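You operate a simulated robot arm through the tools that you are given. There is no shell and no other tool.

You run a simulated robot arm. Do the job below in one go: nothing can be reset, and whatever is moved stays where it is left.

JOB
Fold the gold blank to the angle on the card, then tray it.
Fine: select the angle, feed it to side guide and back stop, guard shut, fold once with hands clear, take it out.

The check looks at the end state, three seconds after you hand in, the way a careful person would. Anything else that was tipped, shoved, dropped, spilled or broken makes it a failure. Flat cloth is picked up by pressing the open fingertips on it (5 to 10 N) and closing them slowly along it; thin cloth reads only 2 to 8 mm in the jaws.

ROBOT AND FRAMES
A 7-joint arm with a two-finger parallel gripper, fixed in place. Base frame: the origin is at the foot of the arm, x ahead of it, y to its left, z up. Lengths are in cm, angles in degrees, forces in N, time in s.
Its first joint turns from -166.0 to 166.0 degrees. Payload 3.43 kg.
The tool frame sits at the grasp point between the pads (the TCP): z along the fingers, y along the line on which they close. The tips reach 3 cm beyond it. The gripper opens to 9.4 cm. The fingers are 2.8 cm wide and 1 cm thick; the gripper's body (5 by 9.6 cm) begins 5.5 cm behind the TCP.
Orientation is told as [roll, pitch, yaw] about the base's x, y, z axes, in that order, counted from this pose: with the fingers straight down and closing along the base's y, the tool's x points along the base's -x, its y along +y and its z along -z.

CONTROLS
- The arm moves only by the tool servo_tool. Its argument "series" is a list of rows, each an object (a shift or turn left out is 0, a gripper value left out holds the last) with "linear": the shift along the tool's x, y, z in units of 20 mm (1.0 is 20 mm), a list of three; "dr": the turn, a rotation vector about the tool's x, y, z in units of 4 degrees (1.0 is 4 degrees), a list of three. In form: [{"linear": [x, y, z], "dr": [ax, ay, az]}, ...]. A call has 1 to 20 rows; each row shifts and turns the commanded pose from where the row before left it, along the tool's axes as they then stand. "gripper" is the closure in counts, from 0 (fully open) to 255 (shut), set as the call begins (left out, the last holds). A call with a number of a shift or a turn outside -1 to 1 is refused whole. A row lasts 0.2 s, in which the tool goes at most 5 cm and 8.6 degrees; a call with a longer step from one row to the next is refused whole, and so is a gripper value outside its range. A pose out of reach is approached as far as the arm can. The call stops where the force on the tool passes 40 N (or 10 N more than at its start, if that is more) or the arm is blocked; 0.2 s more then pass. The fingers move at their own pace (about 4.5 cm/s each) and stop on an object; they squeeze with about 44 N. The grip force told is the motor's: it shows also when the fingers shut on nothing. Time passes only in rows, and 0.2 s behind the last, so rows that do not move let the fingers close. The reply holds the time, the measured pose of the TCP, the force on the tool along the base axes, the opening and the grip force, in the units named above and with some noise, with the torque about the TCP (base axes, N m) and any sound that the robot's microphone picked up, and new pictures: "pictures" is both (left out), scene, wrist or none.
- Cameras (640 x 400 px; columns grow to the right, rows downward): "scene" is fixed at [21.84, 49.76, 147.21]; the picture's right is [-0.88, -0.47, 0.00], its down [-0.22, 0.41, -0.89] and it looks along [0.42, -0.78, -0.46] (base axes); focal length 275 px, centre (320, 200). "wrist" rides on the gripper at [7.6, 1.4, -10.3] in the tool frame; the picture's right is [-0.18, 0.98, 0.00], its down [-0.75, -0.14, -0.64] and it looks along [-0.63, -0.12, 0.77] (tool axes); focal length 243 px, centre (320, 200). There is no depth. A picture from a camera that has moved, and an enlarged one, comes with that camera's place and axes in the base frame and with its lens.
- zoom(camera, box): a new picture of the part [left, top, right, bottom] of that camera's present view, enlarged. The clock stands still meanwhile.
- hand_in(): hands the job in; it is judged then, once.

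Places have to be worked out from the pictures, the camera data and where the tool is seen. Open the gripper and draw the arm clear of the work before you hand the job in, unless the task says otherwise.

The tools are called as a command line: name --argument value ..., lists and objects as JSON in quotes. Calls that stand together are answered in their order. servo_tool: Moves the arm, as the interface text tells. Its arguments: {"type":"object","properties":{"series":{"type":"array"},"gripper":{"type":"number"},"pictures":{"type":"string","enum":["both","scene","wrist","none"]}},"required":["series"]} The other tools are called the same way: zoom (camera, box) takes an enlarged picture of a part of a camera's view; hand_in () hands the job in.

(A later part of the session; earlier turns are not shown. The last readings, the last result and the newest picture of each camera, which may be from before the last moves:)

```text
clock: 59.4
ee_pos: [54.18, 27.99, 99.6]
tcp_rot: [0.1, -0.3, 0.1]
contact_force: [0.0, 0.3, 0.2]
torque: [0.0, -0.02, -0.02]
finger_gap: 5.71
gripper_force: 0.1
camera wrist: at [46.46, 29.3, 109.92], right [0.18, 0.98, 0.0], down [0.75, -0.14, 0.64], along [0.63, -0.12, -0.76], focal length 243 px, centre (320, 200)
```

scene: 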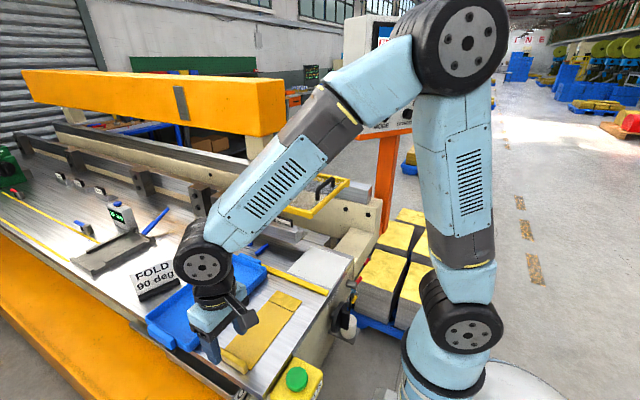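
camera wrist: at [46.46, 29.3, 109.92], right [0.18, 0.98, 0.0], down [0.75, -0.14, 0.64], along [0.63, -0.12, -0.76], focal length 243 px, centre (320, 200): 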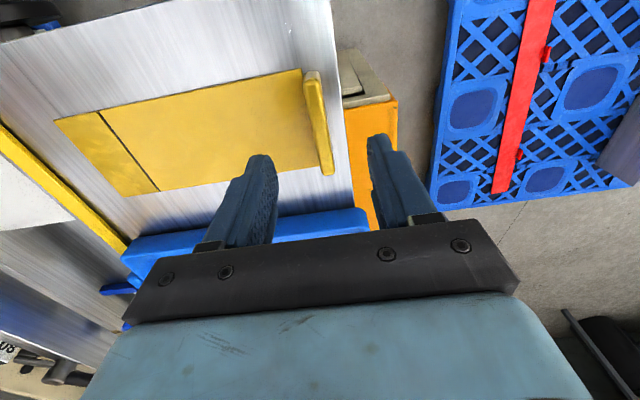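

zoom --camera "wrist" --box '[240, 60, 400, 190]'

zoom --camera "scene" --box '[190, 300, 290, 390]'

```text
3.08 times, centred on (320, 125) of wrist
camera zoom: at [46.46, 29.3, 109.92], right [0.18, 0.98, 0.0], down [0.75, -0.14, 0.64], along [0.63, -0.12, -0.76], focal length 746 px, centre (320, 431)
```

zoom: 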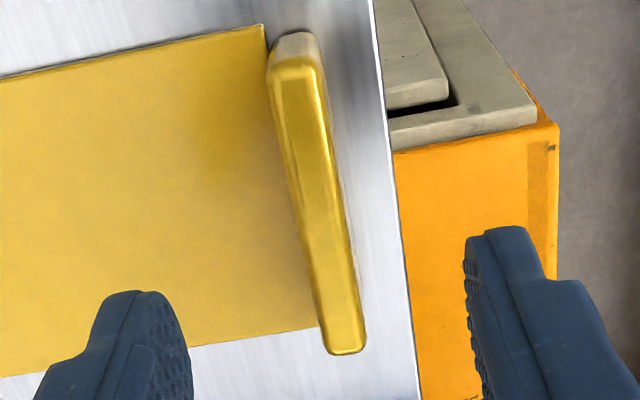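

```text
4.44 times, centred on (240, 345) of scene
camera zoom: at [21.84, 49.76, 147.21], right [-0.88, -0.47, 0.0], down [-0.22, 0.41, -0.89], along [0.42, -0.78, -0.46], focal length 1223 px, centre (676, -444)
```

zoom: 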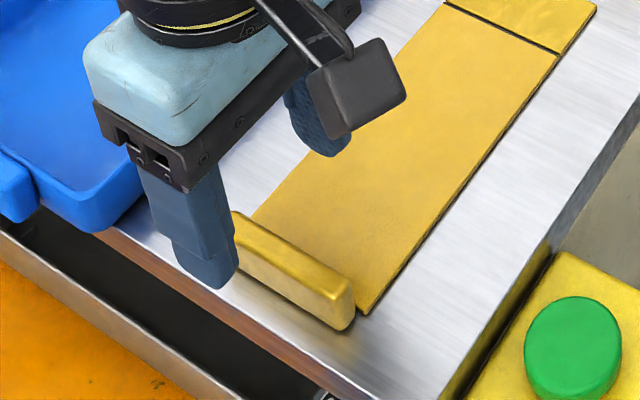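

The lip is centred between the fingers and is nearer 3 cm tall (top z≈94.3). I'll go down to TCP z≈95 and close on it.

servo_tool --series '[{"linear": [0, 0.025, 0.6]}, {"linear": [0, 0.025, 0.6]}, {"linear": [0, 0, 0.6]}, {"linear": [0, 0, 0.5]}]' --pictures "wrist"

servo_tool --series '[{}, {}, {}, {}, {}, {}]' --gripper 255

```text
clock: 60.4
ee_pos: [54.21, 28.18, 95.1]
tcp_rot: [0.1, -0.2, 0.2]
contact_force: [0.9, -0.2, -0.4]
torque: [0.0, 0.02, 0.0]
finger_gap: 5.74
gripper_force: 0.1
camera wrist: at [46.45, 29.34, 105.35], right [0.18, 0.98, 0.0], down [0.75, -0.14, 0.64], along [0.63, -0.12, -0.77], focal length 243 px, centre (320, 200)
```

wrist: 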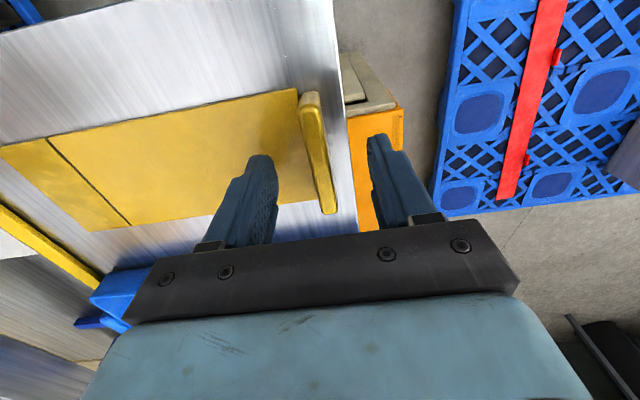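

```text
clock: 61.8
ee_pos: [54.17, 28.0, 95.06]
tcp_rot: [0.2, -0.2, 0.0]
contact_force: [0.1, -0.7, -0.1]
torque: [-0.06, -0.02, 0.03]
finger_gap: 1.06
gripper_force: 44.1
camera wrist: at [46.47, 29.34, 105.37], right [0.18, 0.98, 0.0], down [0.75, -0.14, 0.64], along [0.63, -0.12, -0.77], focal length 243 px, centre (320, 200)
```

scene: 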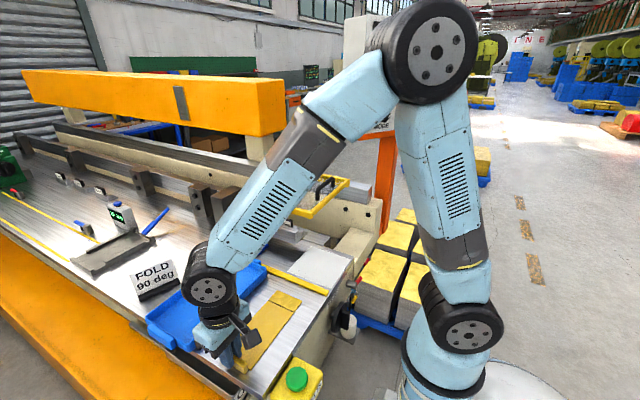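
wrist: 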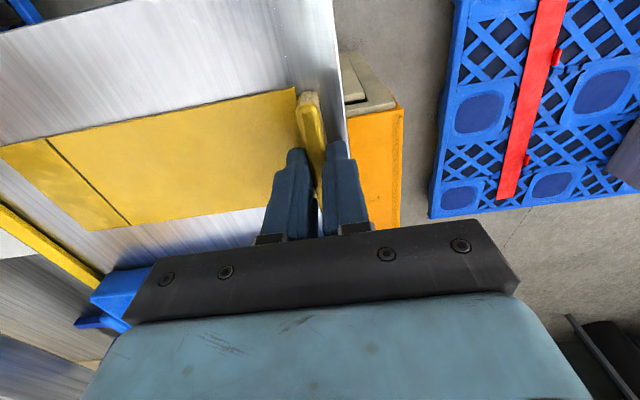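

Grip is secure (1.06 cm gap), but at the final position a centred grip would put the outer finger into the tray's handle (x≈67–75, y≈2.3). I'll release, shift 2.5 cm to the lip's −x end and re-grip there.

servo_tool --series '[{}, {}, {}, {"linear": [0.42, 0, 0]}, {"linear": [0.42, 0, 0]}, {"linear": [0.42, 0, 0]}, {}]' --gripper 170 --pictures "wrist"

servo_tool --series '[{}, {}, {}, {}, {}]' --gripper 255

```text
clock: 63.4
ee_pos: [51.69, 28.01, 95.17]
tcp_rot: [0.0, -0.2, -0.1]
contact_force: [-0.5, 0.1, -0.4]
torque: [-0.01, -0.01, -0.01]
finger_gap: 3.15
gripper_force: 0.0
camera wrist: at [43.93, 29.24, 105.45], right [0.18, 0.98, 0.0], down [0.75, -0.14, 0.64], along [0.63, -0.12, -0.77], focal length 243 px, centre (320, 200)
```

wrist: 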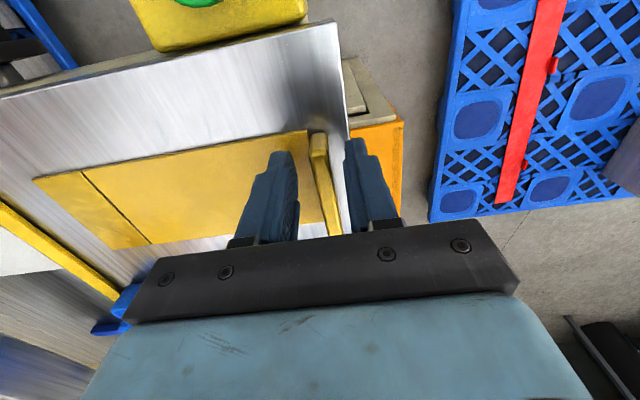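

```text
clock: 64.6
ee_pos: [51.54, 28.01, 95.22]
tcp_rot: [0.2, -0.3, 0.0]
contact_force: [0.1, -0.6, 1.3]
torque: [-0.07, 0.04, 0.05]
finger_gap: 1.07
gripper_force: 44.0
camera wrist: at [43.93, 29.23, 105.45], right [0.18, 0.98, 0.0], down [0.75, -0.14, 0.64], along [0.63, -0.12, -0.77], focal length 243 px, centre (320, 200)
```

scene: 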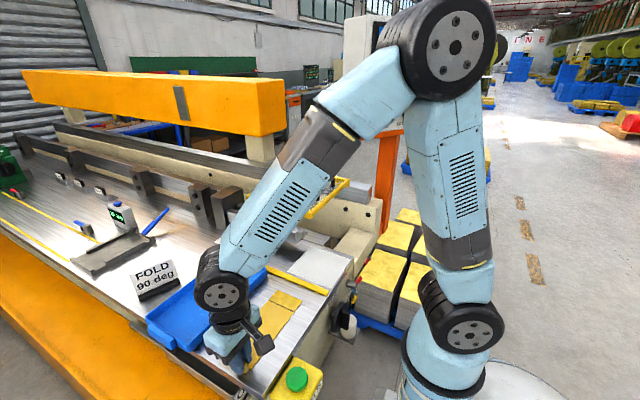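
wrist: 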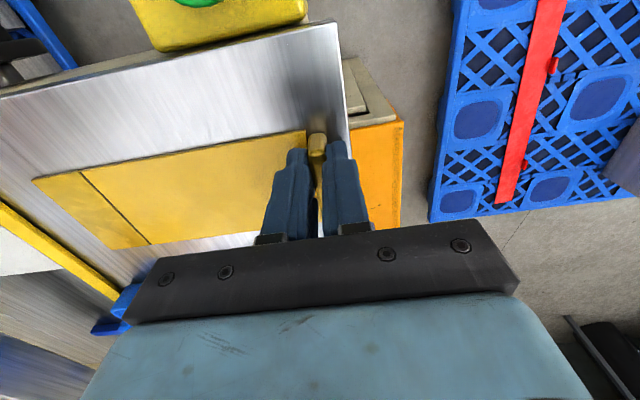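

Gripped at the lip's −x end. Lift about 2 cm and check that the blank stays level.

servo_tool --series '[{"linear": [0, 0, -0.25]}, {"linear": [0, 0, -0.25]}, {"linear": [0, 0, -0.25]}, {"linear": [0, 0, -0.25]}]'

```text
clock: 65.6
ee_pos: [51.58, 27.9, 97.2]
tcp_rot: [0.1, -0.3, 0.1]
contact_force: [-0.1, 0.0, -0.1]
torque: [0.04, 0.05, -0.02]
finger_gap: 1.08
gripper_force: 43.8
camera wrist: at [43.88, 29.29, 107.42], right [0.18, 0.98, 0.0], down [0.75, -0.14, 0.64], along [0.63, -0.12, -0.76], focal length 243 px, centre (320, 200)
```

scene: 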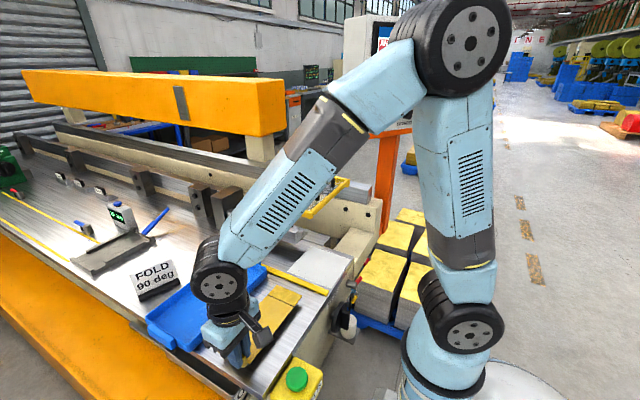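
wrist: 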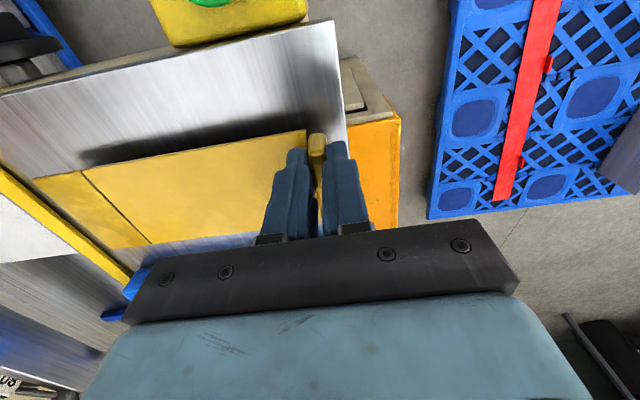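

The blank lifts rigid and level with negligible load. I'll shift +x about 3.8 cm (clear of the tray's wall) and feed −y at about 1.5 cm above the table, pausing with its edge just short of the bar.

servo_tool --series '[{"linear": [-0.475, 0, 0.06]}, {"linear": [-0.475, 0, 0.06]}, {"linear": [-0.475, 0, 0.06]}, {"linear": [-0.475, 0, 0.06]}, {"linear": [0, -0.8, 0]}, {"linear": [0, -0.8, 0]}, {"linear": [0, -0.8, 0]}, {"linear": [0, -0.8, 0]}, {"linear": [0, -0.8, 0]}, {"linear": [0, -0.8, 0]}, {"linear": [0, -0.8, 0]}, {"linear": [0, -0.8, 0]}, {"linear": [0, -0.8, 0]}, {"linear": [0, -0.8, 0]}]'

```text
clock: 68.6
ee_pos: [55.46, 11.91, 96.75]
tcp_rot: [0.1, -0.2, 0.0]
contact_force: [-0.4, -0.7, -1.3]
torque: [0.02, 0.03, -0.01]
finger_gap: 1.05
gripper_force: 44.1
camera wrist: at [47.77, 13.27, 106.89], right [0.18, 0.98, 0.0], down [0.75, -0.14, 0.64], along [0.63, -0.12, -0.77], focal length 243 px, centre (320, 200)
```

scene: 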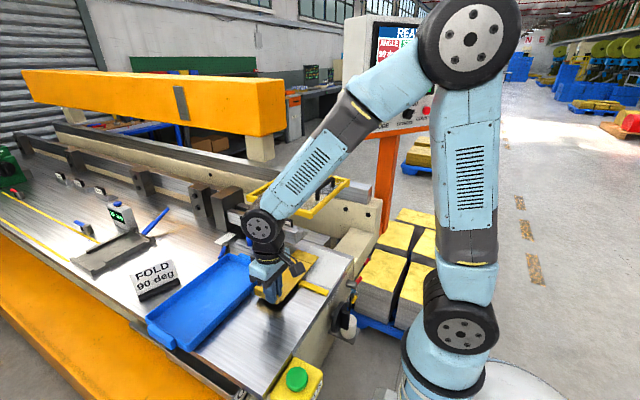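
wrist: 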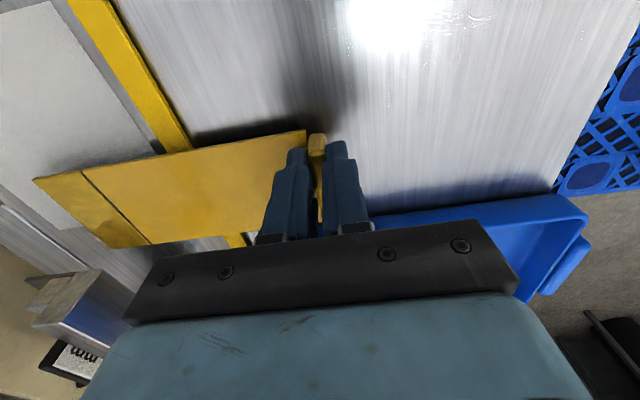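

zoom --camera "wrist" --box '[0, 130, 260, 380]'

zoom --camera "scene" --box '[220, 180, 360, 320]'

```text
1.60 times, centred on (130, 255) of wrist
camera zoom: at [47.77, 13.27, 106.89], right [0.18, 0.98, 0.0], down [0.75, -0.14, 0.64], along [0.63, -0.12, -0.77], focal length 388 px, centre (624, 112)
```

zoom: 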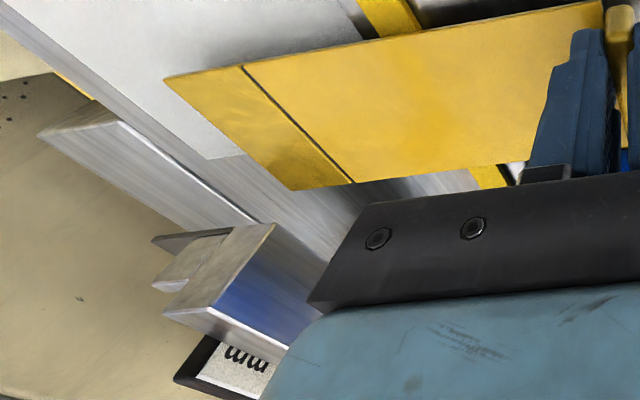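

```text
2.86 times, centred on (290, 250) of scene
camera zoom: at [21.84, 49.76, 147.21], right [-0.88, -0.47, 0.0], down [-0.22, 0.41, -0.89], along [0.42, -0.78, -0.46], focal length 786 px, centre (406, 57)
```

zoom: 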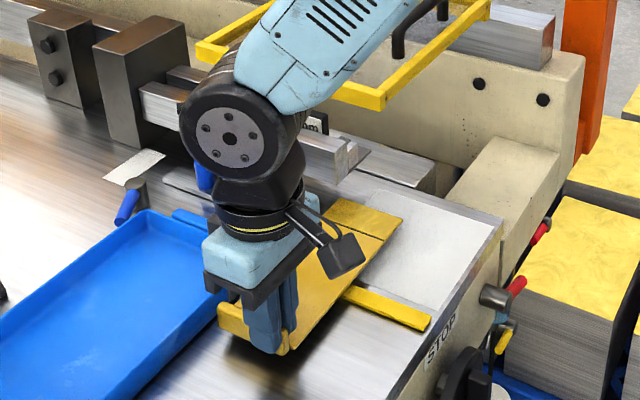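

The blank is level and clear of the bar, tray and strip. There's something yellow at the leaf's rear corner; I'll zoom there before feeding further.

zoom --camera "wrist" --box '[0, 140, 128, 220]'

zoom --camera "wrist" --box '[30, 220, 150, 300]'

zoom --camera "scene" --box '[290, 215, 346, 250]'

```text
5.00 times, centred on (64, 180) of wrist
camera zoom: at [47.77, 13.27, 106.89], right [0.18, 0.98, 0.0], down [0.75, -0.14, 0.64], along [0.63, -0.12, -0.77], focal length 1213 px, centre (1600, 300)
```

zoom: 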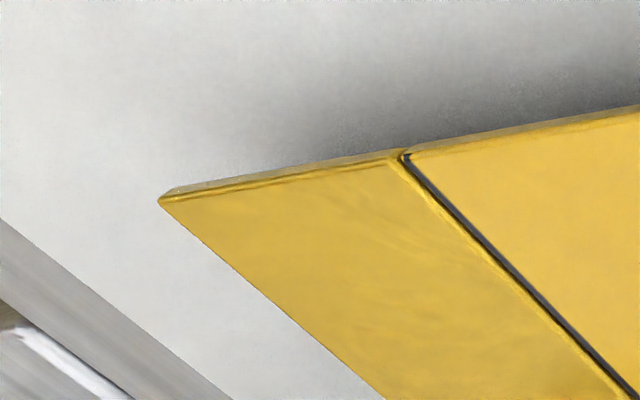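

```text
5.00 times, centred on (90, 260) of wrist
camera zoom: at [47.77, 13.27, 106.89], right [0.18, 0.98, 0.0], down [0.75, -0.14, 0.64], along [0.63, -0.12, -0.77], focal length 1213 px, centre (1470, -100)
```

zoom: 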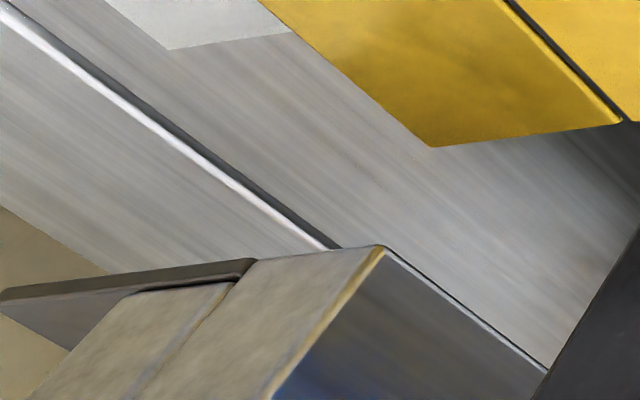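

```text
11.43 times, centred on (318, 232) of scene
camera zoom: at [21.84, 49.76, 147.21], right [-0.88, -0.47, 0.0], down [-0.22, 0.41, -0.89], along [0.42, -0.78, -0.46], focal length 3145 px, centre (343, -171)
```

zoom: 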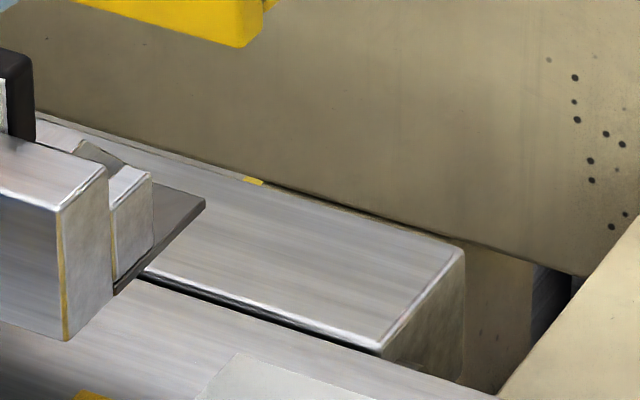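

The thin yellow-tipped bar runs along the leaf's rear edge starting near x≈64; I'll compare the flange to it once it's over the leaf. Feeding another 9.7 cm in −y, left of the clamp bar.

servo_tool --series '[{"linear": [0, -0.6, 0]}, {"linear": [0, -0.6, 0]}, {"linear": [0, -0.6, 0]}, {"linear": [0, -0.6, 0]}, {"linear": [0, -0.6, 0]}, {"linear": [0, -0.6, 0]}, {"linear": [0, -0.6, 0]}, {"linear": [0, -0.6, 0]}]'

```text
clock: 70.4
ee_pos: [55.42, 2.34, 96.62]
tcp_rot: [0.1, -0.2, 0.1]
contact_force: [0.0, 0.4, 0.3]
torque: [0.04, 0.01, 0.01]
finger_gap: 1.07
gripper_force: 43.6
camera wrist: at [47.75, 3.62, 106.95], right [0.18, 0.98, 0.0], down [0.75, -0.14, 0.64], along [0.63, -0.12, -0.76], focal length 243 px, centre (320, 200)
```

scene: 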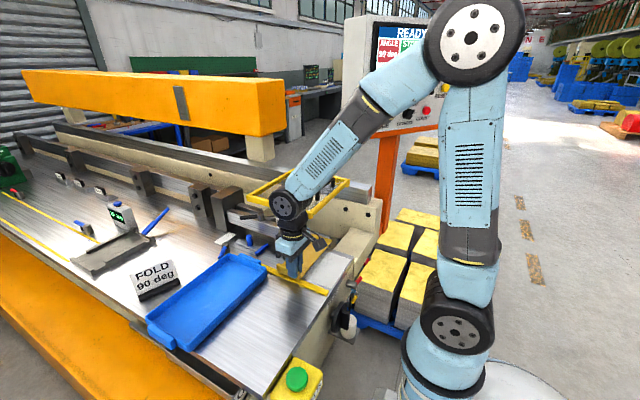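
wrist: 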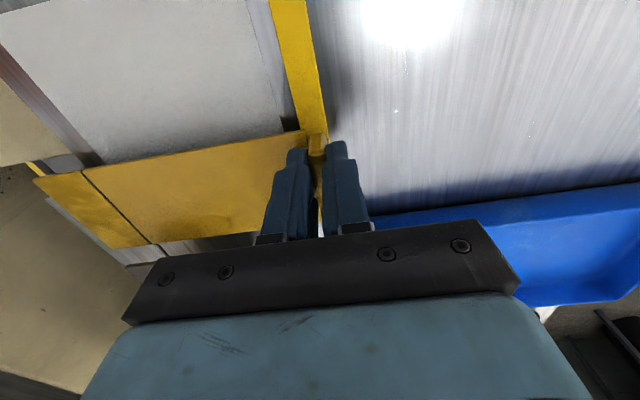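

zoom --camera "wrist" --box '[0, 120, 180, 280]'

zoom --camera "scene" --box '[270, 205, 366, 275]'

zoom --camera "wrist" --box '[240, 100, 440, 240]'

```text
2.50 times, centred on (90, 200) of wrist
camera zoom: at [47.75, 3.62, 106.95], right [0.18, 0.98, 0.0], down [0.75, -0.14, 0.64], along [0.63, -0.12, -0.76], focal length 606 px, centre (895, 200)
```

zoom: 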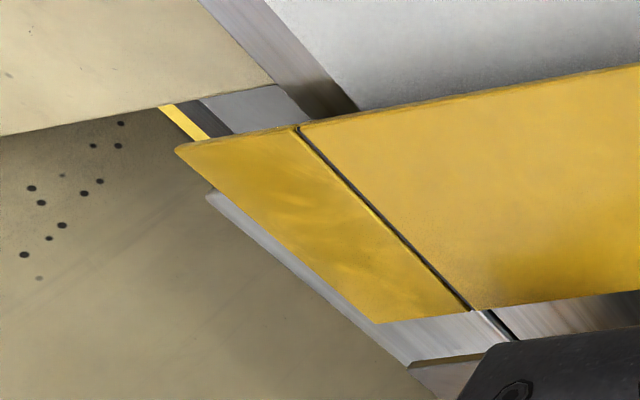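

```text
5.71 times, centred on (318, 240) of scene
camera zoom: at [21.84, 49.76, 147.21], right [-0.88, -0.47, 0.0], down [-0.22, 0.41, -0.89], along [0.42, -0.78, -0.46], focal length 1573 px, centre (331, -29)
```

zoom: 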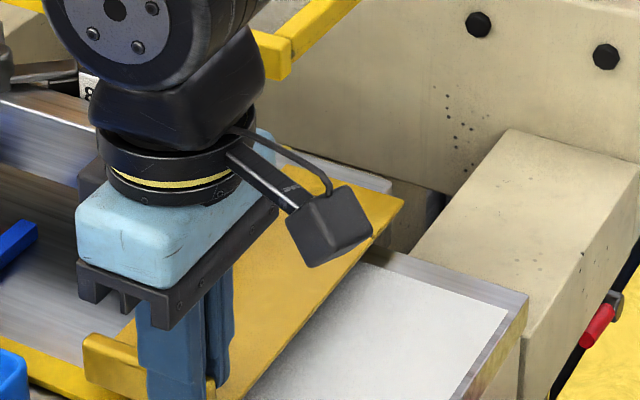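

```text
2.86 times, centred on (340, 170) of wrist
camera zoom: at [47.75, 3.62, 106.95], right [0.18, 0.98, 0.0], down [0.75, -0.14, 0.64], along [0.63, -0.12, -0.76], focal length 693 px, centre (263, 286)
```

zoom: 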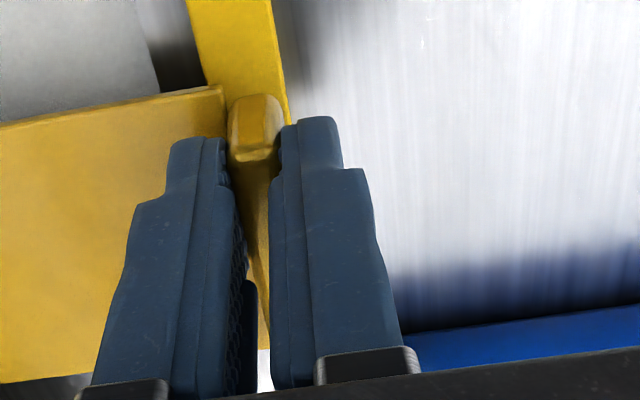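

The flange now overhangs the leaf and the score line nearly coincides with the table-edge gap. The "yellow" bits look like the gold stacks seen through gaps. I'll go 0.7 cm further −y, to keep the outer finger off the tray, and then slide +x under the bar toward the side guide.

servo_tool --series '[{"linear": [0, -0.18, 0]}, {"linear": [0, -0.18, 0]}, {"linear": [-0.45, 0, 0]}, {"linear": [-0.45, 0, 0]}, {"linear": [-0.45, 0, 0]}, {"linear": [-0.45, 0, 0]}]'

```text
clock: 71.8
ee_pos: [58.96, 1.72, 96.54]
tcp_rot: [0.1, -0.2, 0.0]
contact_force: [-0.4, 0.1, -0.2]
torque: [0.04, 0.0, -0.01]
finger_gap: 1.04
gripper_force: 44.1
camera wrist: at [51.27, 2.99, 106.83], right [0.18, 0.98, 0.0], down [0.75, -0.14, 0.64], along [0.63, -0.12, -0.76], focal length 243 px, centre (320, 200)
```

scene: 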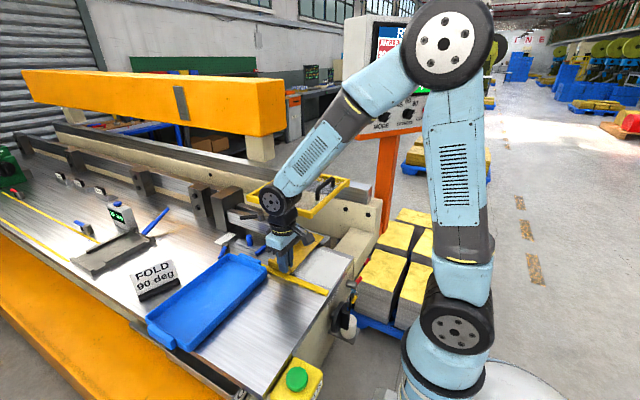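
wrist: 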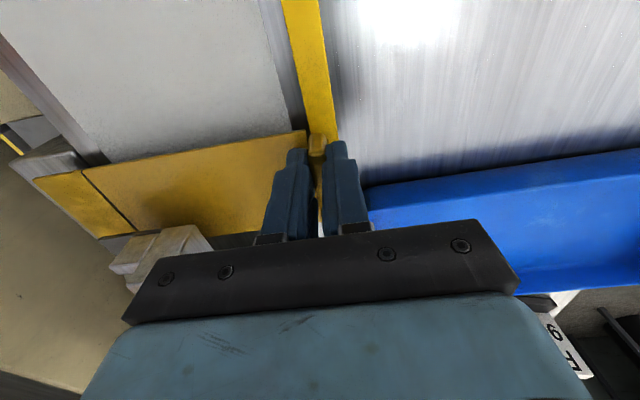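

zoom --camera "wrist" --box '[250, 110, 470, 250]'

zoom --camera "scene" --box '[215, 200, 335, 300]'

zoom --camera "wrist" --box '[0, 110, 220, 280]'

```text
2.86 times, centred on (360, 180) of wrist
camera zoom: at [51.27, 2.99, 106.83], right [0.18, 0.98, 0.0], down [0.75, -0.14, 0.64], along [0.63, -0.12, -0.76], focal length 693 px, centre (206, 257)
```

zoom: 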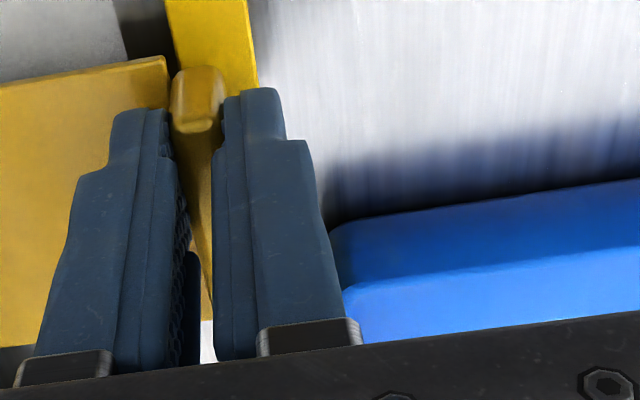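

```text
4.00 times, centred on (275, 250) of scene
camera zoom: at [21.84, 49.76, 147.21], right [-0.88, -0.47, 0.0], down [-0.22, 0.41, -0.89], along [0.42, -0.78, -0.46], focal length 1101 px, centre (500, 0)
```

zoom: 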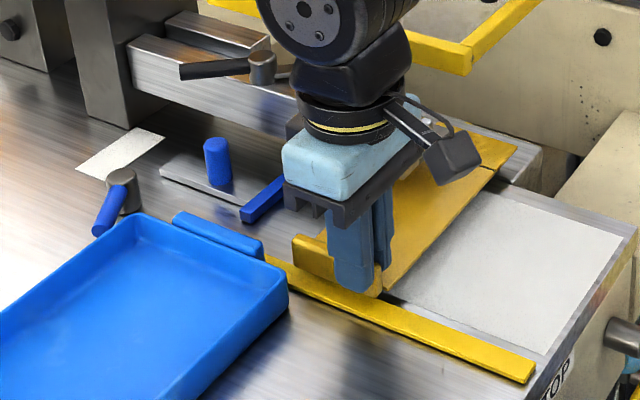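

```text
2.35 times, centred on (110, 195) of wrist
camera zoom: at [51.27, 2.99, 106.83], right [0.18, 0.98, 0.0], down [0.75, -0.14, 0.64], along [0.63, -0.12, -0.76], focal length 571 px, centre (814, 212)
```

zoom: 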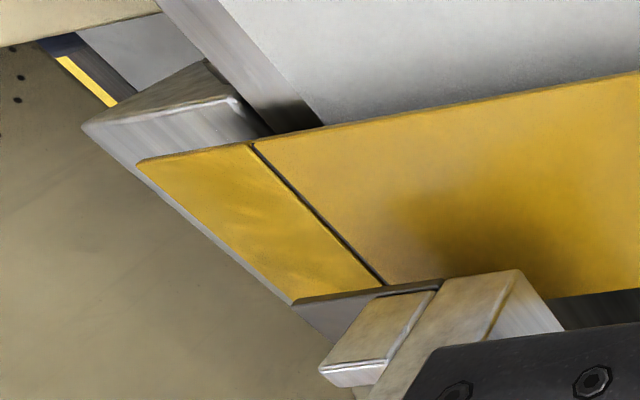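

Clearances are good: the tray is about 0.8 cm from the outer finger, and the score line is right at the nose/table edge. Continuing +x to about 0.6 cm short of the guide plate.

servo_tool --series '[{"linear": [-0.4, 0, 0]}, {"linear": [-0.4, 0, 0]}, {"linear": [-0.4, 0, 0]}, {"linear": [-0.4, 0, 0]}, {"linear": [-0.4, 0, 0]}, {"linear": [-0.4, 0, 0]}, {"linear": [-0.3, 0, 0]}]'

```text
clock: 73.4
ee_pos: [64.49, 1.67, 96.62]
tcp_rot: [0.1, -0.3, 0.1]
contact_force: [0.1, 0.4, -0.1]
torque: [0.07, 0.0, -0.01]
finger_gap: 1.07
gripper_force: 43.8
camera wrist: at [56.74, 3.01, 106.87], right [0.18, 0.98, 0.0], down [0.75, -0.14, 0.64], along [0.63, -0.12, -0.76], focal length 243 px, centre (320, 200)
```

scene: 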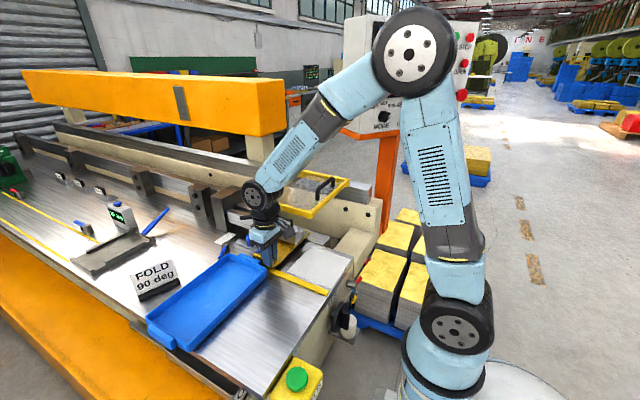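
wrist: 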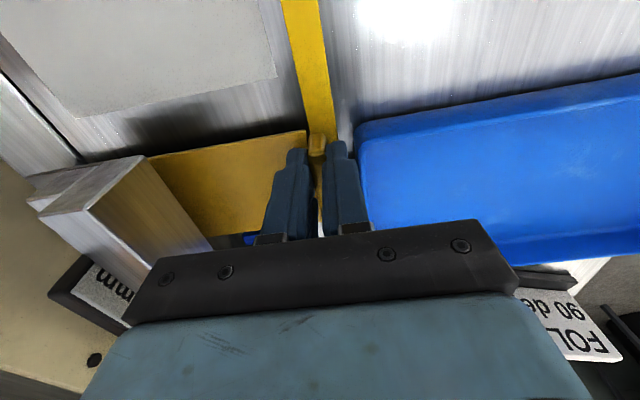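

zoom --camera "wrist" --box '[250, 110, 410, 250]'

zoom --camera "scene" --box '[205, 195, 315, 285]'

```text
2.86 times, centred on (330, 180) of wrist
camera zoom: at [56.74, 3.01, 106.87], right [0.18, 0.98, 0.0], down [0.75, -0.14, 0.64], along [0.63, -0.12, -0.76], focal length 693 px, centre (291, 257)
```

zoom: 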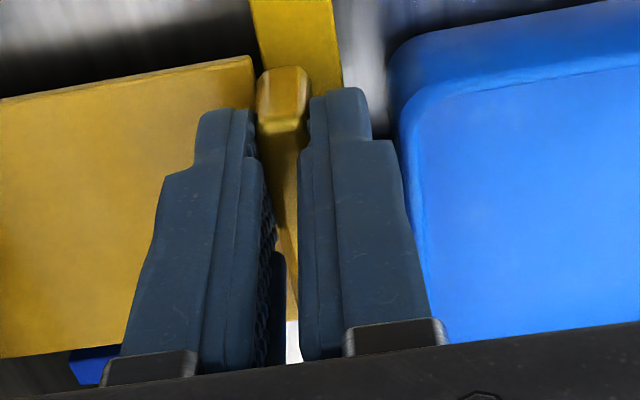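

```text
4.44 times, centred on (260, 240) of scene
camera zoom: at [21.84, 49.76, 147.21], right [-0.88, -0.47, 0.0], down [-0.22, 0.41, -0.89], along [0.42, -0.78, -0.46], focal length 1223 px, centre (587, 22)
```

zoom: 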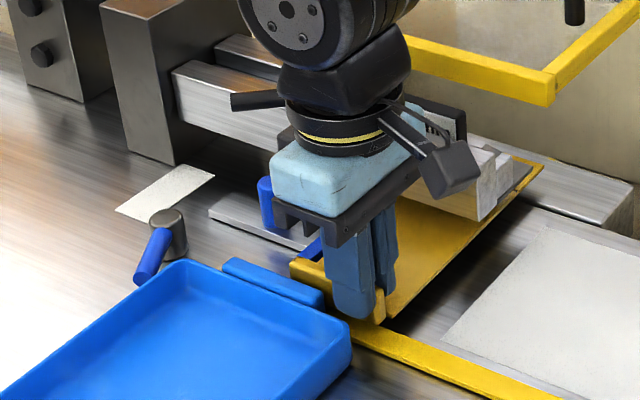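

The blank sits under the bar with the tray still clear of the finger. Lowering gently by up to 1.4 cm to the table and watching for contact with the strip.

servo_tool --series '[{"linear": [0, 0, 0.1]}, {"linear": [0, 0, 0.1]}, {"linear": [0, 0, 0.1]}, {"linear": [0, 0, 0.1]}]' --pictures "none"

servo_tool --series '[{"linear": [0, 0, 0.05]}, {"linear": [0, 0, 0.05]}, {"linear": [0, 0, 0.05]}]' --pictures "none"

```text
clock: 74.4
ee_pos: [64.41, 1.67, 95.68]
tcp_rot: [0.0, -0.1, 0.0]
contact_force: [0.4, 0.2, 0.5]
torque: [0.04, -0.02, -0.01]
finger_gap: 1.08
gripper_force: 44.1
```

```text
clock: 75.2
ee_pos: [64.53, 1.64, 95.78]
tcp_rot: [0.1, -0.4, -0.1]
contact_force: [2.8, -1.5, 37.2]
torque: [-0.02, -0.02, 0.01]
finger_gap: 1.03
gripper_force: 44.3
```

Firm contact: 37 N upward at TCP z≈95.75, with almost no torque. That is 0.5 cm above the blank's table height, so something is directly under the lip or fingers. I'll ease up 1 mm and look.

servo_tool --series '[{"linear": [0, 0, -0.06]}, {}]'

zoom --camera "wrist" --box '[270, 110, 390, 230]'

zoom --camera "scene" --box '[250, 235, 330, 285]'

```text
clock: 75.8
ee_pos: [64.39, 1.8, 95.81]
tcp_rot: [0.1, -0.3, -0.1]
contact_force: [9.1, -0.6, 29.2]
torque: [0.06, -0.64, -0.01]
finger_gap: 1.06
gripper_force: 43.7
camera wrist: at [56.69, 2.97, 105.97], right [0.18, 0.98, 0.0], down [0.75, -0.14, 0.65], along [0.63, -0.12, -0.76], focal length 243 px, centre (320, 200)
```

scene: 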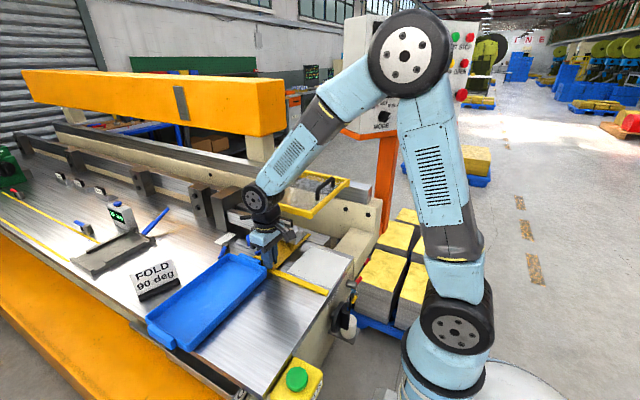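
wrist: 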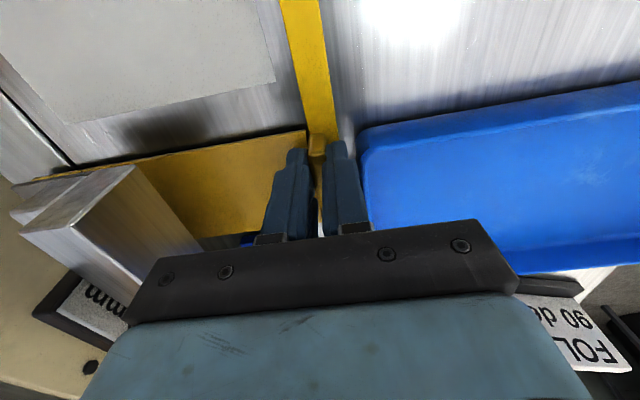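

```text
3.33 times, centred on (330, 170) of wrist
camera zoom: at [56.69, 2.97, 105.97], right [0.18, 0.98, 0.0], down [0.75, -0.14, 0.65], along [0.63, -0.12, -0.76], focal length 809 px, centre (287, 300)
```

zoom: 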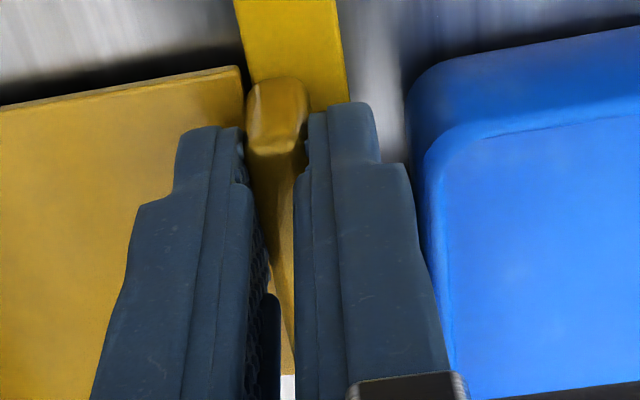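

```text
8.00 times, centred on (290, 260) of scene
camera zoom: at [21.84, 49.76, 147.21], right [-0.88, -0.47, 0.0], down [-0.22, 0.41, -0.89], along [0.42, -0.78, -0.46], focal length 2202 px, centre (560, -280)
```

zoom: 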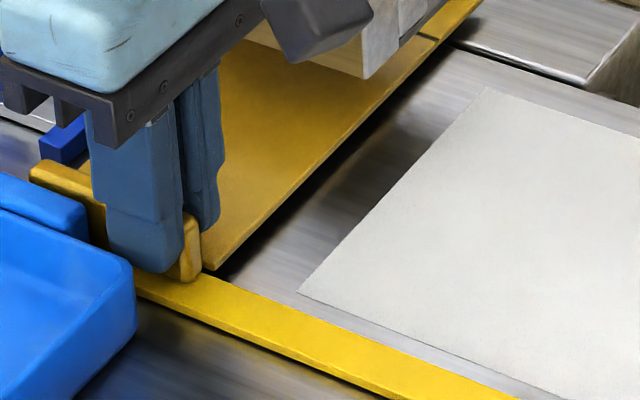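

The lip has landed on the raised yellow strip (about 0.5 cm high), so the blank can't lie flat here; the lip should sit just past the strip. I'll lift 0.9 cm, advance −y about 1.3 cm and lower again.

servo_tool --series '[{"linear": [0, 0, -0.2]}, {"linear": [0, 0, -0.2]}, {"linear": [0, 0, -0.15]}, {"linear": [0, -0.2, 0]}, {"linear": [0, -0.2, 0]}, {"linear": [0, -0.2, 0]}, {"linear": [0, -0.08, 0]}]' --pictures "wrist"

```text
clock: 77.4
ee_pos: [64.44, 0.46, 96.77]
tcp_rot: [0.1, -0.2, 0.0]
contact_force: [0.9, -0.4, -0.3]
torque: [0.04, 0.03, -0.02]
finger_gap: 1.04
gripper_force: 43.9
camera wrist: at [56.68, 1.63, 107.01], right [0.18, 0.98, 0.0], down [0.75, -0.14, 0.64], along [0.63, -0.12, -0.77], focal length 243 px, centre (320, 200)
```

wrist: 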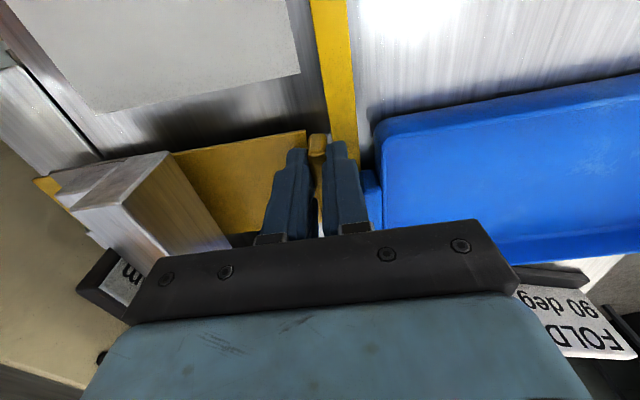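

zoom --camera "wrist" --box '[270, 100, 390, 220]'

zoom --camera "wrist" --box '[0, 130, 200, 290]'

zoom --camera "scene" --box '[250, 215, 340, 275]'

```text
3.33 times, centred on (330, 160) of wrist
camera zoom: at [56.68, 1.63, 107.01], right [0.18, 0.98, 0.0], down [0.75, -0.14, 0.64], along [0.63, -0.12, -0.77], focal length 809 px, centre (287, 333)
```

zoom: 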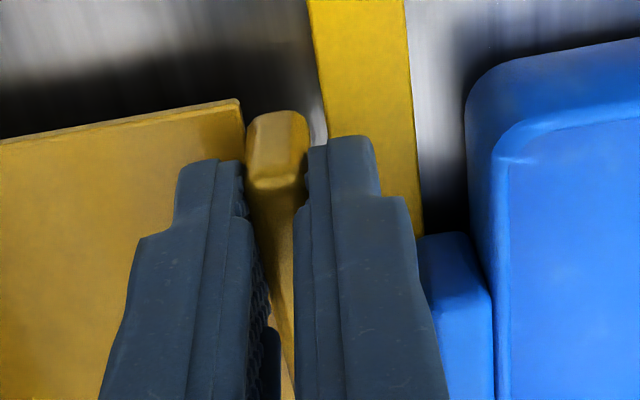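

```text
2.50 times, centred on (100, 210) of wrist
camera zoom: at [56.68, 1.63, 107.01], right [0.18, 0.98, 0.0], down [0.75, -0.14, 0.64], along [0.63, -0.12, -0.77], focal length 606 px, centre (870, 175)
```

zoom: 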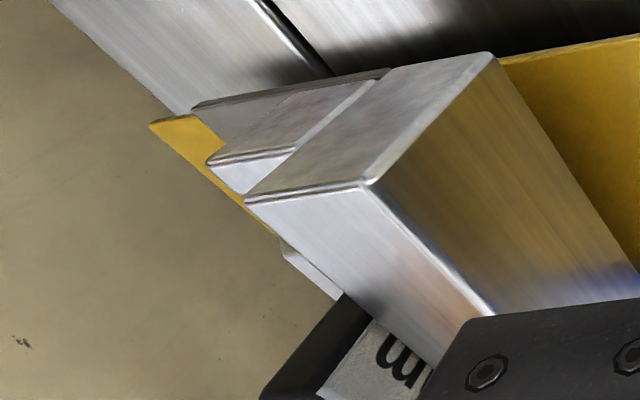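

```text
6.67 times, centred on (295, 245) of scene
camera zoom: at [21.84, 49.76, 147.21], right [-0.88, -0.47, 0.0], down [-0.22, 0.41, -0.89], along [0.42, -0.78, -0.46], focal length 1835 px, centre (487, -100)
```

zoom: 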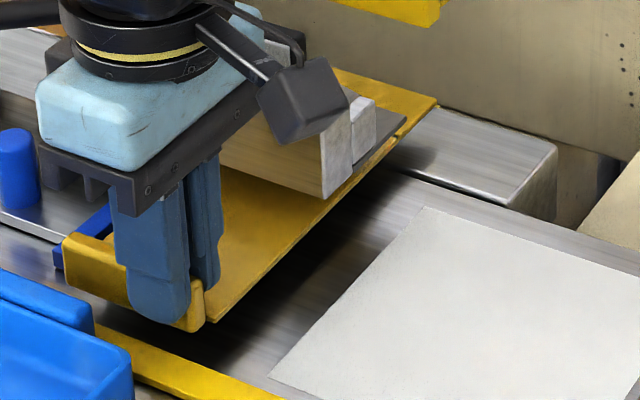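

The lip is now clear of the strip on the −y side. Lowering slowly to the table.

servo_tool --series '[{"linear": [0, 0, 0.1]}, {"linear": [0, 0, 0.1]}, {"linear": [0, 0, 0.1]}, {"linear": [0, 0, 0.1]}, {"linear": [0, 0, 0.1]}, {"linear": [0, 0, 0.1]}]' --pictures "none"

servo_tool --series '[{"linear": [0, 0, 0.04]}, {"linear": [0, 0, 0.04]}, {"linear": [0, 0, 0.04]}, {}]'

```text
clock: 78.8
ee_pos: [64.41, 0.38, 95.51]
tcp_rot: [0.1, -0.1, 0.0]
contact_force: [-0.3, 0.9, -0.3]
torque: [0.04, -0.01, 0.02]
finger_gap: 1.08
gripper_force: 44.1
```

```text
clock: 79.8
ee_pos: [64.48, 0.22, 95.24]
tcp_rot: [0.1, -0.2, 0.0]
contact_force: [0.5, 0.3, -0.5]
torque: [0.01, 0.01, 0.04]
finger_gap: 1.05
gripper_force: 43.8
camera wrist: at [56.78, 1.57, 105.57], right [0.18, 0.98, 0.0], down [0.75, -0.14, 0.64], along [0.63, -0.12, -0.77], focal length 243 px, centre (320, 200)
```

scene: 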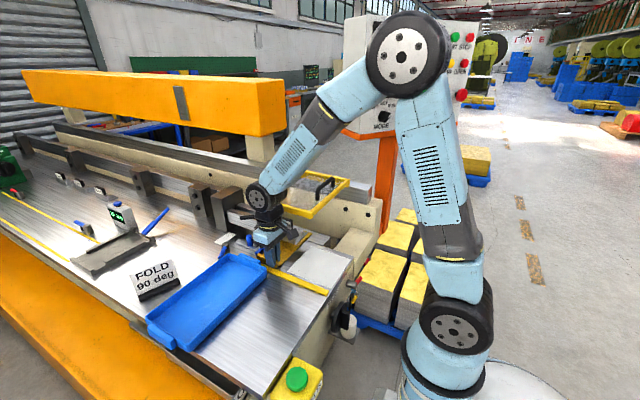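
wrist: 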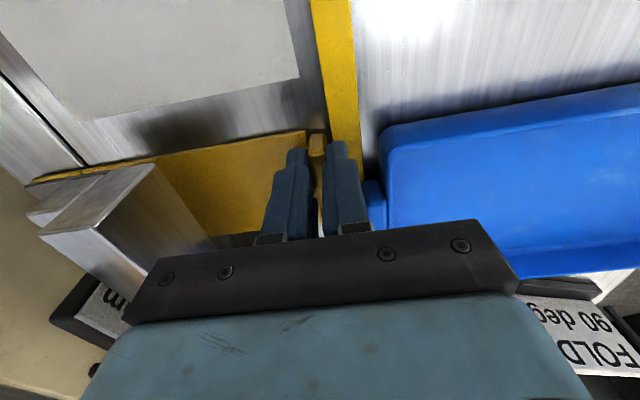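

Blank is down flat with no load. Now I'll feel for the back stop: push −y in 1 mm steps.

servo_tool --series '[{"linear": [0, -0.05, 0]}, {"linear": [0, -0.05, 0]}, {"linear": [0, -0.05, 0]}, {"linear": [0, -0.05, 0]}]' --pictures "none"

servo_tool --series '[{"linear": [0, -0.05, 0]}, {"linear": [0, -0.05, 0]}, {"linear": [0, -0.05, 0]}]' --pictures "wrist"

```text
clock: 80.8
ee_pos: [64.4, -0.12, 95.34]
tcp_rot: [0.1, -0.2, 0.1]
contact_force: [-0.8, 0.7, -1.1]
torque: [0.0, 0.04, 0.06]
finger_gap: 1.06
gripper_force: 44.4
```

```text
clock: 81.6
ee_pos: [64.47, -0.32, 95.22]
tcp_rot: [0.0, -0.2, 0.0]
contact_force: [0.0, 0.0, -0.7]
torque: [0.04, 0.04, 0.01]
finger_gap: 1.08
gripper_force: 44.3
camera wrist: at [56.73, 0.92, 105.61], right [0.18, 0.98, 0.0], down [0.75, -0.14, 0.64], along [0.63, -0.12, -0.77], focal length 243 px, centre (320, 200)
```

wrist: 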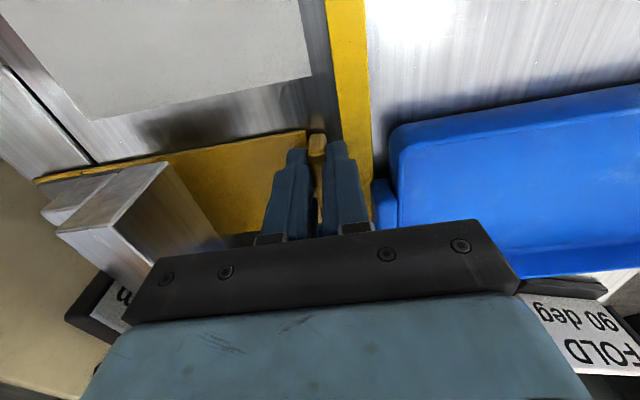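

No contact yet (flange end ≈ −21.3). Continuing carefully in 1 mm steps.

servo_tool --series '[{"linear": [0, -0.05, 0]}, {"linear": [0, -0.05, 0]}, {"linear": [0, -0.05, 0]}, {"linear": [0, -0.05, 0]}]' --pictures "none"

servo_tool --series '[{"linear": [0, -0.05, 0]}, {"linear": [0, -0.05, 0]}, {"linear": [0, -0.05, 0]}, {"linear": [0, -0.05, 0]}]' --pictures "both"

```text
clock: 82.6
ee_pos: [64.41, -0.71, 95.36]
tcp_rot: [0.1, -0.3, -0.1]
contact_force: [0.4, 0.9, -0.5]
torque: [0.04, -0.03, 0.02]
finger_gap: 1.07
gripper_force: 44.3
```

```text
clock: 83.6
ee_pos: [64.36, -1.16, 95.43]
tcp_rot: [0.1, -0.2, 0.1]
contact_force: [0.3, 0.9, -0.1]
torque: [0.04, 0.05, -0.02]
finger_gap: 1.05
gripper_force: 43.9
camera wrist: at [56.75, 0.11, 105.63], right [0.18, 0.98, 0.0], down [0.75, -0.14, 0.64], along [0.63, -0.12, -0.77], focal length 243 px, centre (320, 200)
```

scene: 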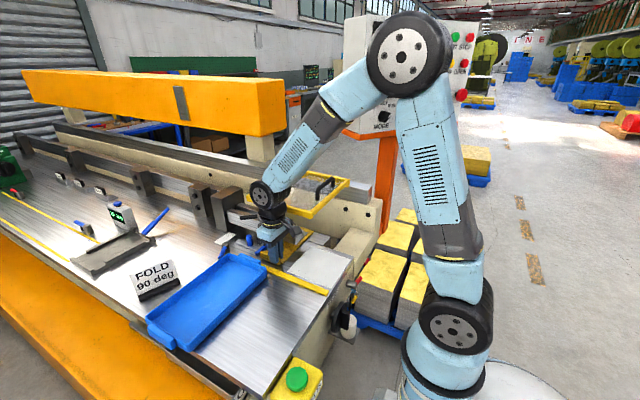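
wrist: 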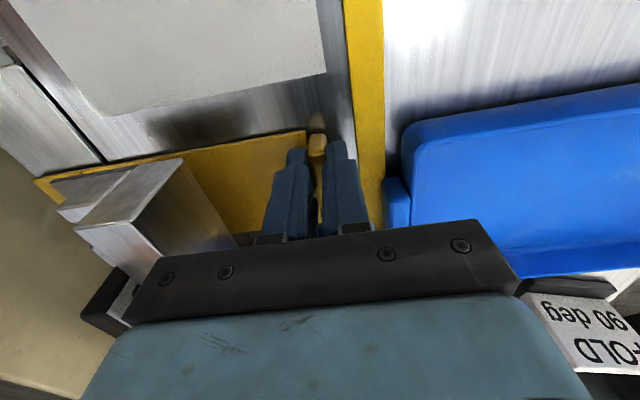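

zoom --camera "scene" --box '[260, 205, 340, 265]'

zoom --camera "wrist" --box '[0, 140, 180, 280]'

zoom --camera "scene" --box '[350, 10, 480, 110]'

```text
6.67 times, centred on (300, 235) of scene
camera zoom: at [21.84, 49.76, 147.21], right [-0.88, -0.47, 0.0], down [-0.22, 0.41, -0.89], along [0.42, -0.78, -0.46], focal length 1835 px, centre (453, -33)
```

zoom: 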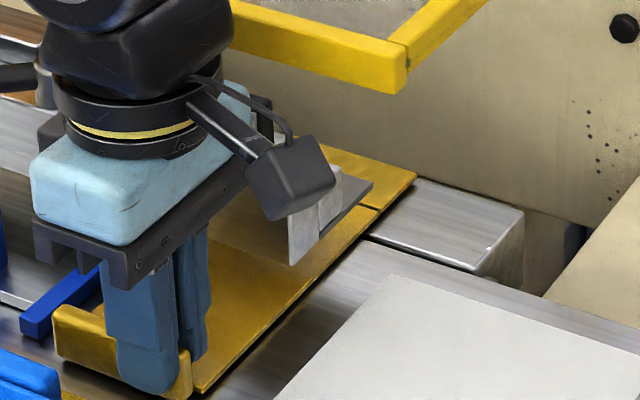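

```text
2.86 times, centred on (90, 210) of wrist
camera zoom: at [56.75, 0.11, 105.63], right [0.18, 0.98, 0.0], down [0.75, -0.14, 0.64], along [0.63, -0.12, -0.77], focal length 693 px, centre (977, 171)
```

zoom: 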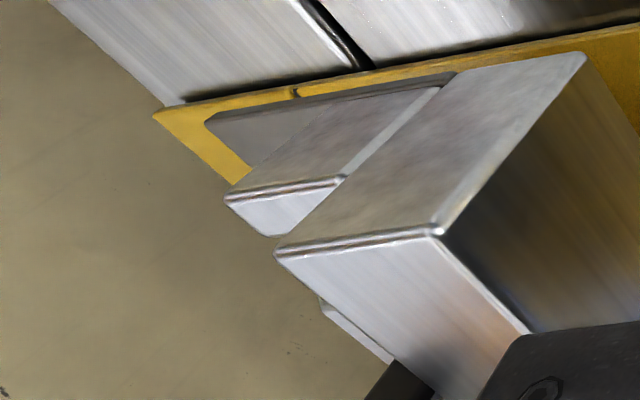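

```text
4.00 times, centred on (415, 60) of scene
camera zoom: at [21.84, 49.76, 147.21], right [-0.88, -0.47, 0.0], down [-0.22, 0.41, -0.89], along [0.42, -0.78, -0.46], focal length 1101 px, centre (-60, 760)
```

zoom: 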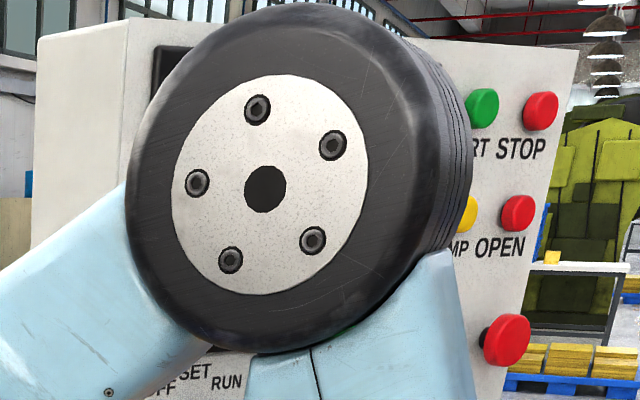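

The flange end is now level with the leaf's rear edge and the score line is about 2.3 cm past the table/leaf gap, still with no contact. I'll probe a few more millimetres to find out whether the stop is at the leaf's rear.

servo_tool --series '[{"linear": [0, -0.05, 0]}, {"linear": [0, -0.05, 0]}, {"linear": [0, -0.05, 0]}, {"linear": [0, -0.05, 0]}]' --pictures "none"

servo_tool --series '[{"linear": [0, -0.05, 0]}, {"linear": [0, -0.05, 0]}, {"linear": [0, -0.05, 0]}]' --pictures "none"

```text
clock: 84.6
ee_pos: [64.51, -1.55, 95.37]
tcp_rot: [0.1, -0.2, -0.1]
contact_force: [0.0, 0.6, 0.6]
torque: [0.01, -0.04, -0.04]
finger_gap: 1.07
gripper_force: 44.8
```

```text
clock: 85.4
ee_pos: [64.35, -2.06, 95.26]
tcp_rot: [0.1, -0.2, 0.0]
contact_force: [-0.6, -0.6, -0.4]
torque: [0.07, -0.01, -0.01]
finger_gap: 1.05
gripper_force: 44.0
```

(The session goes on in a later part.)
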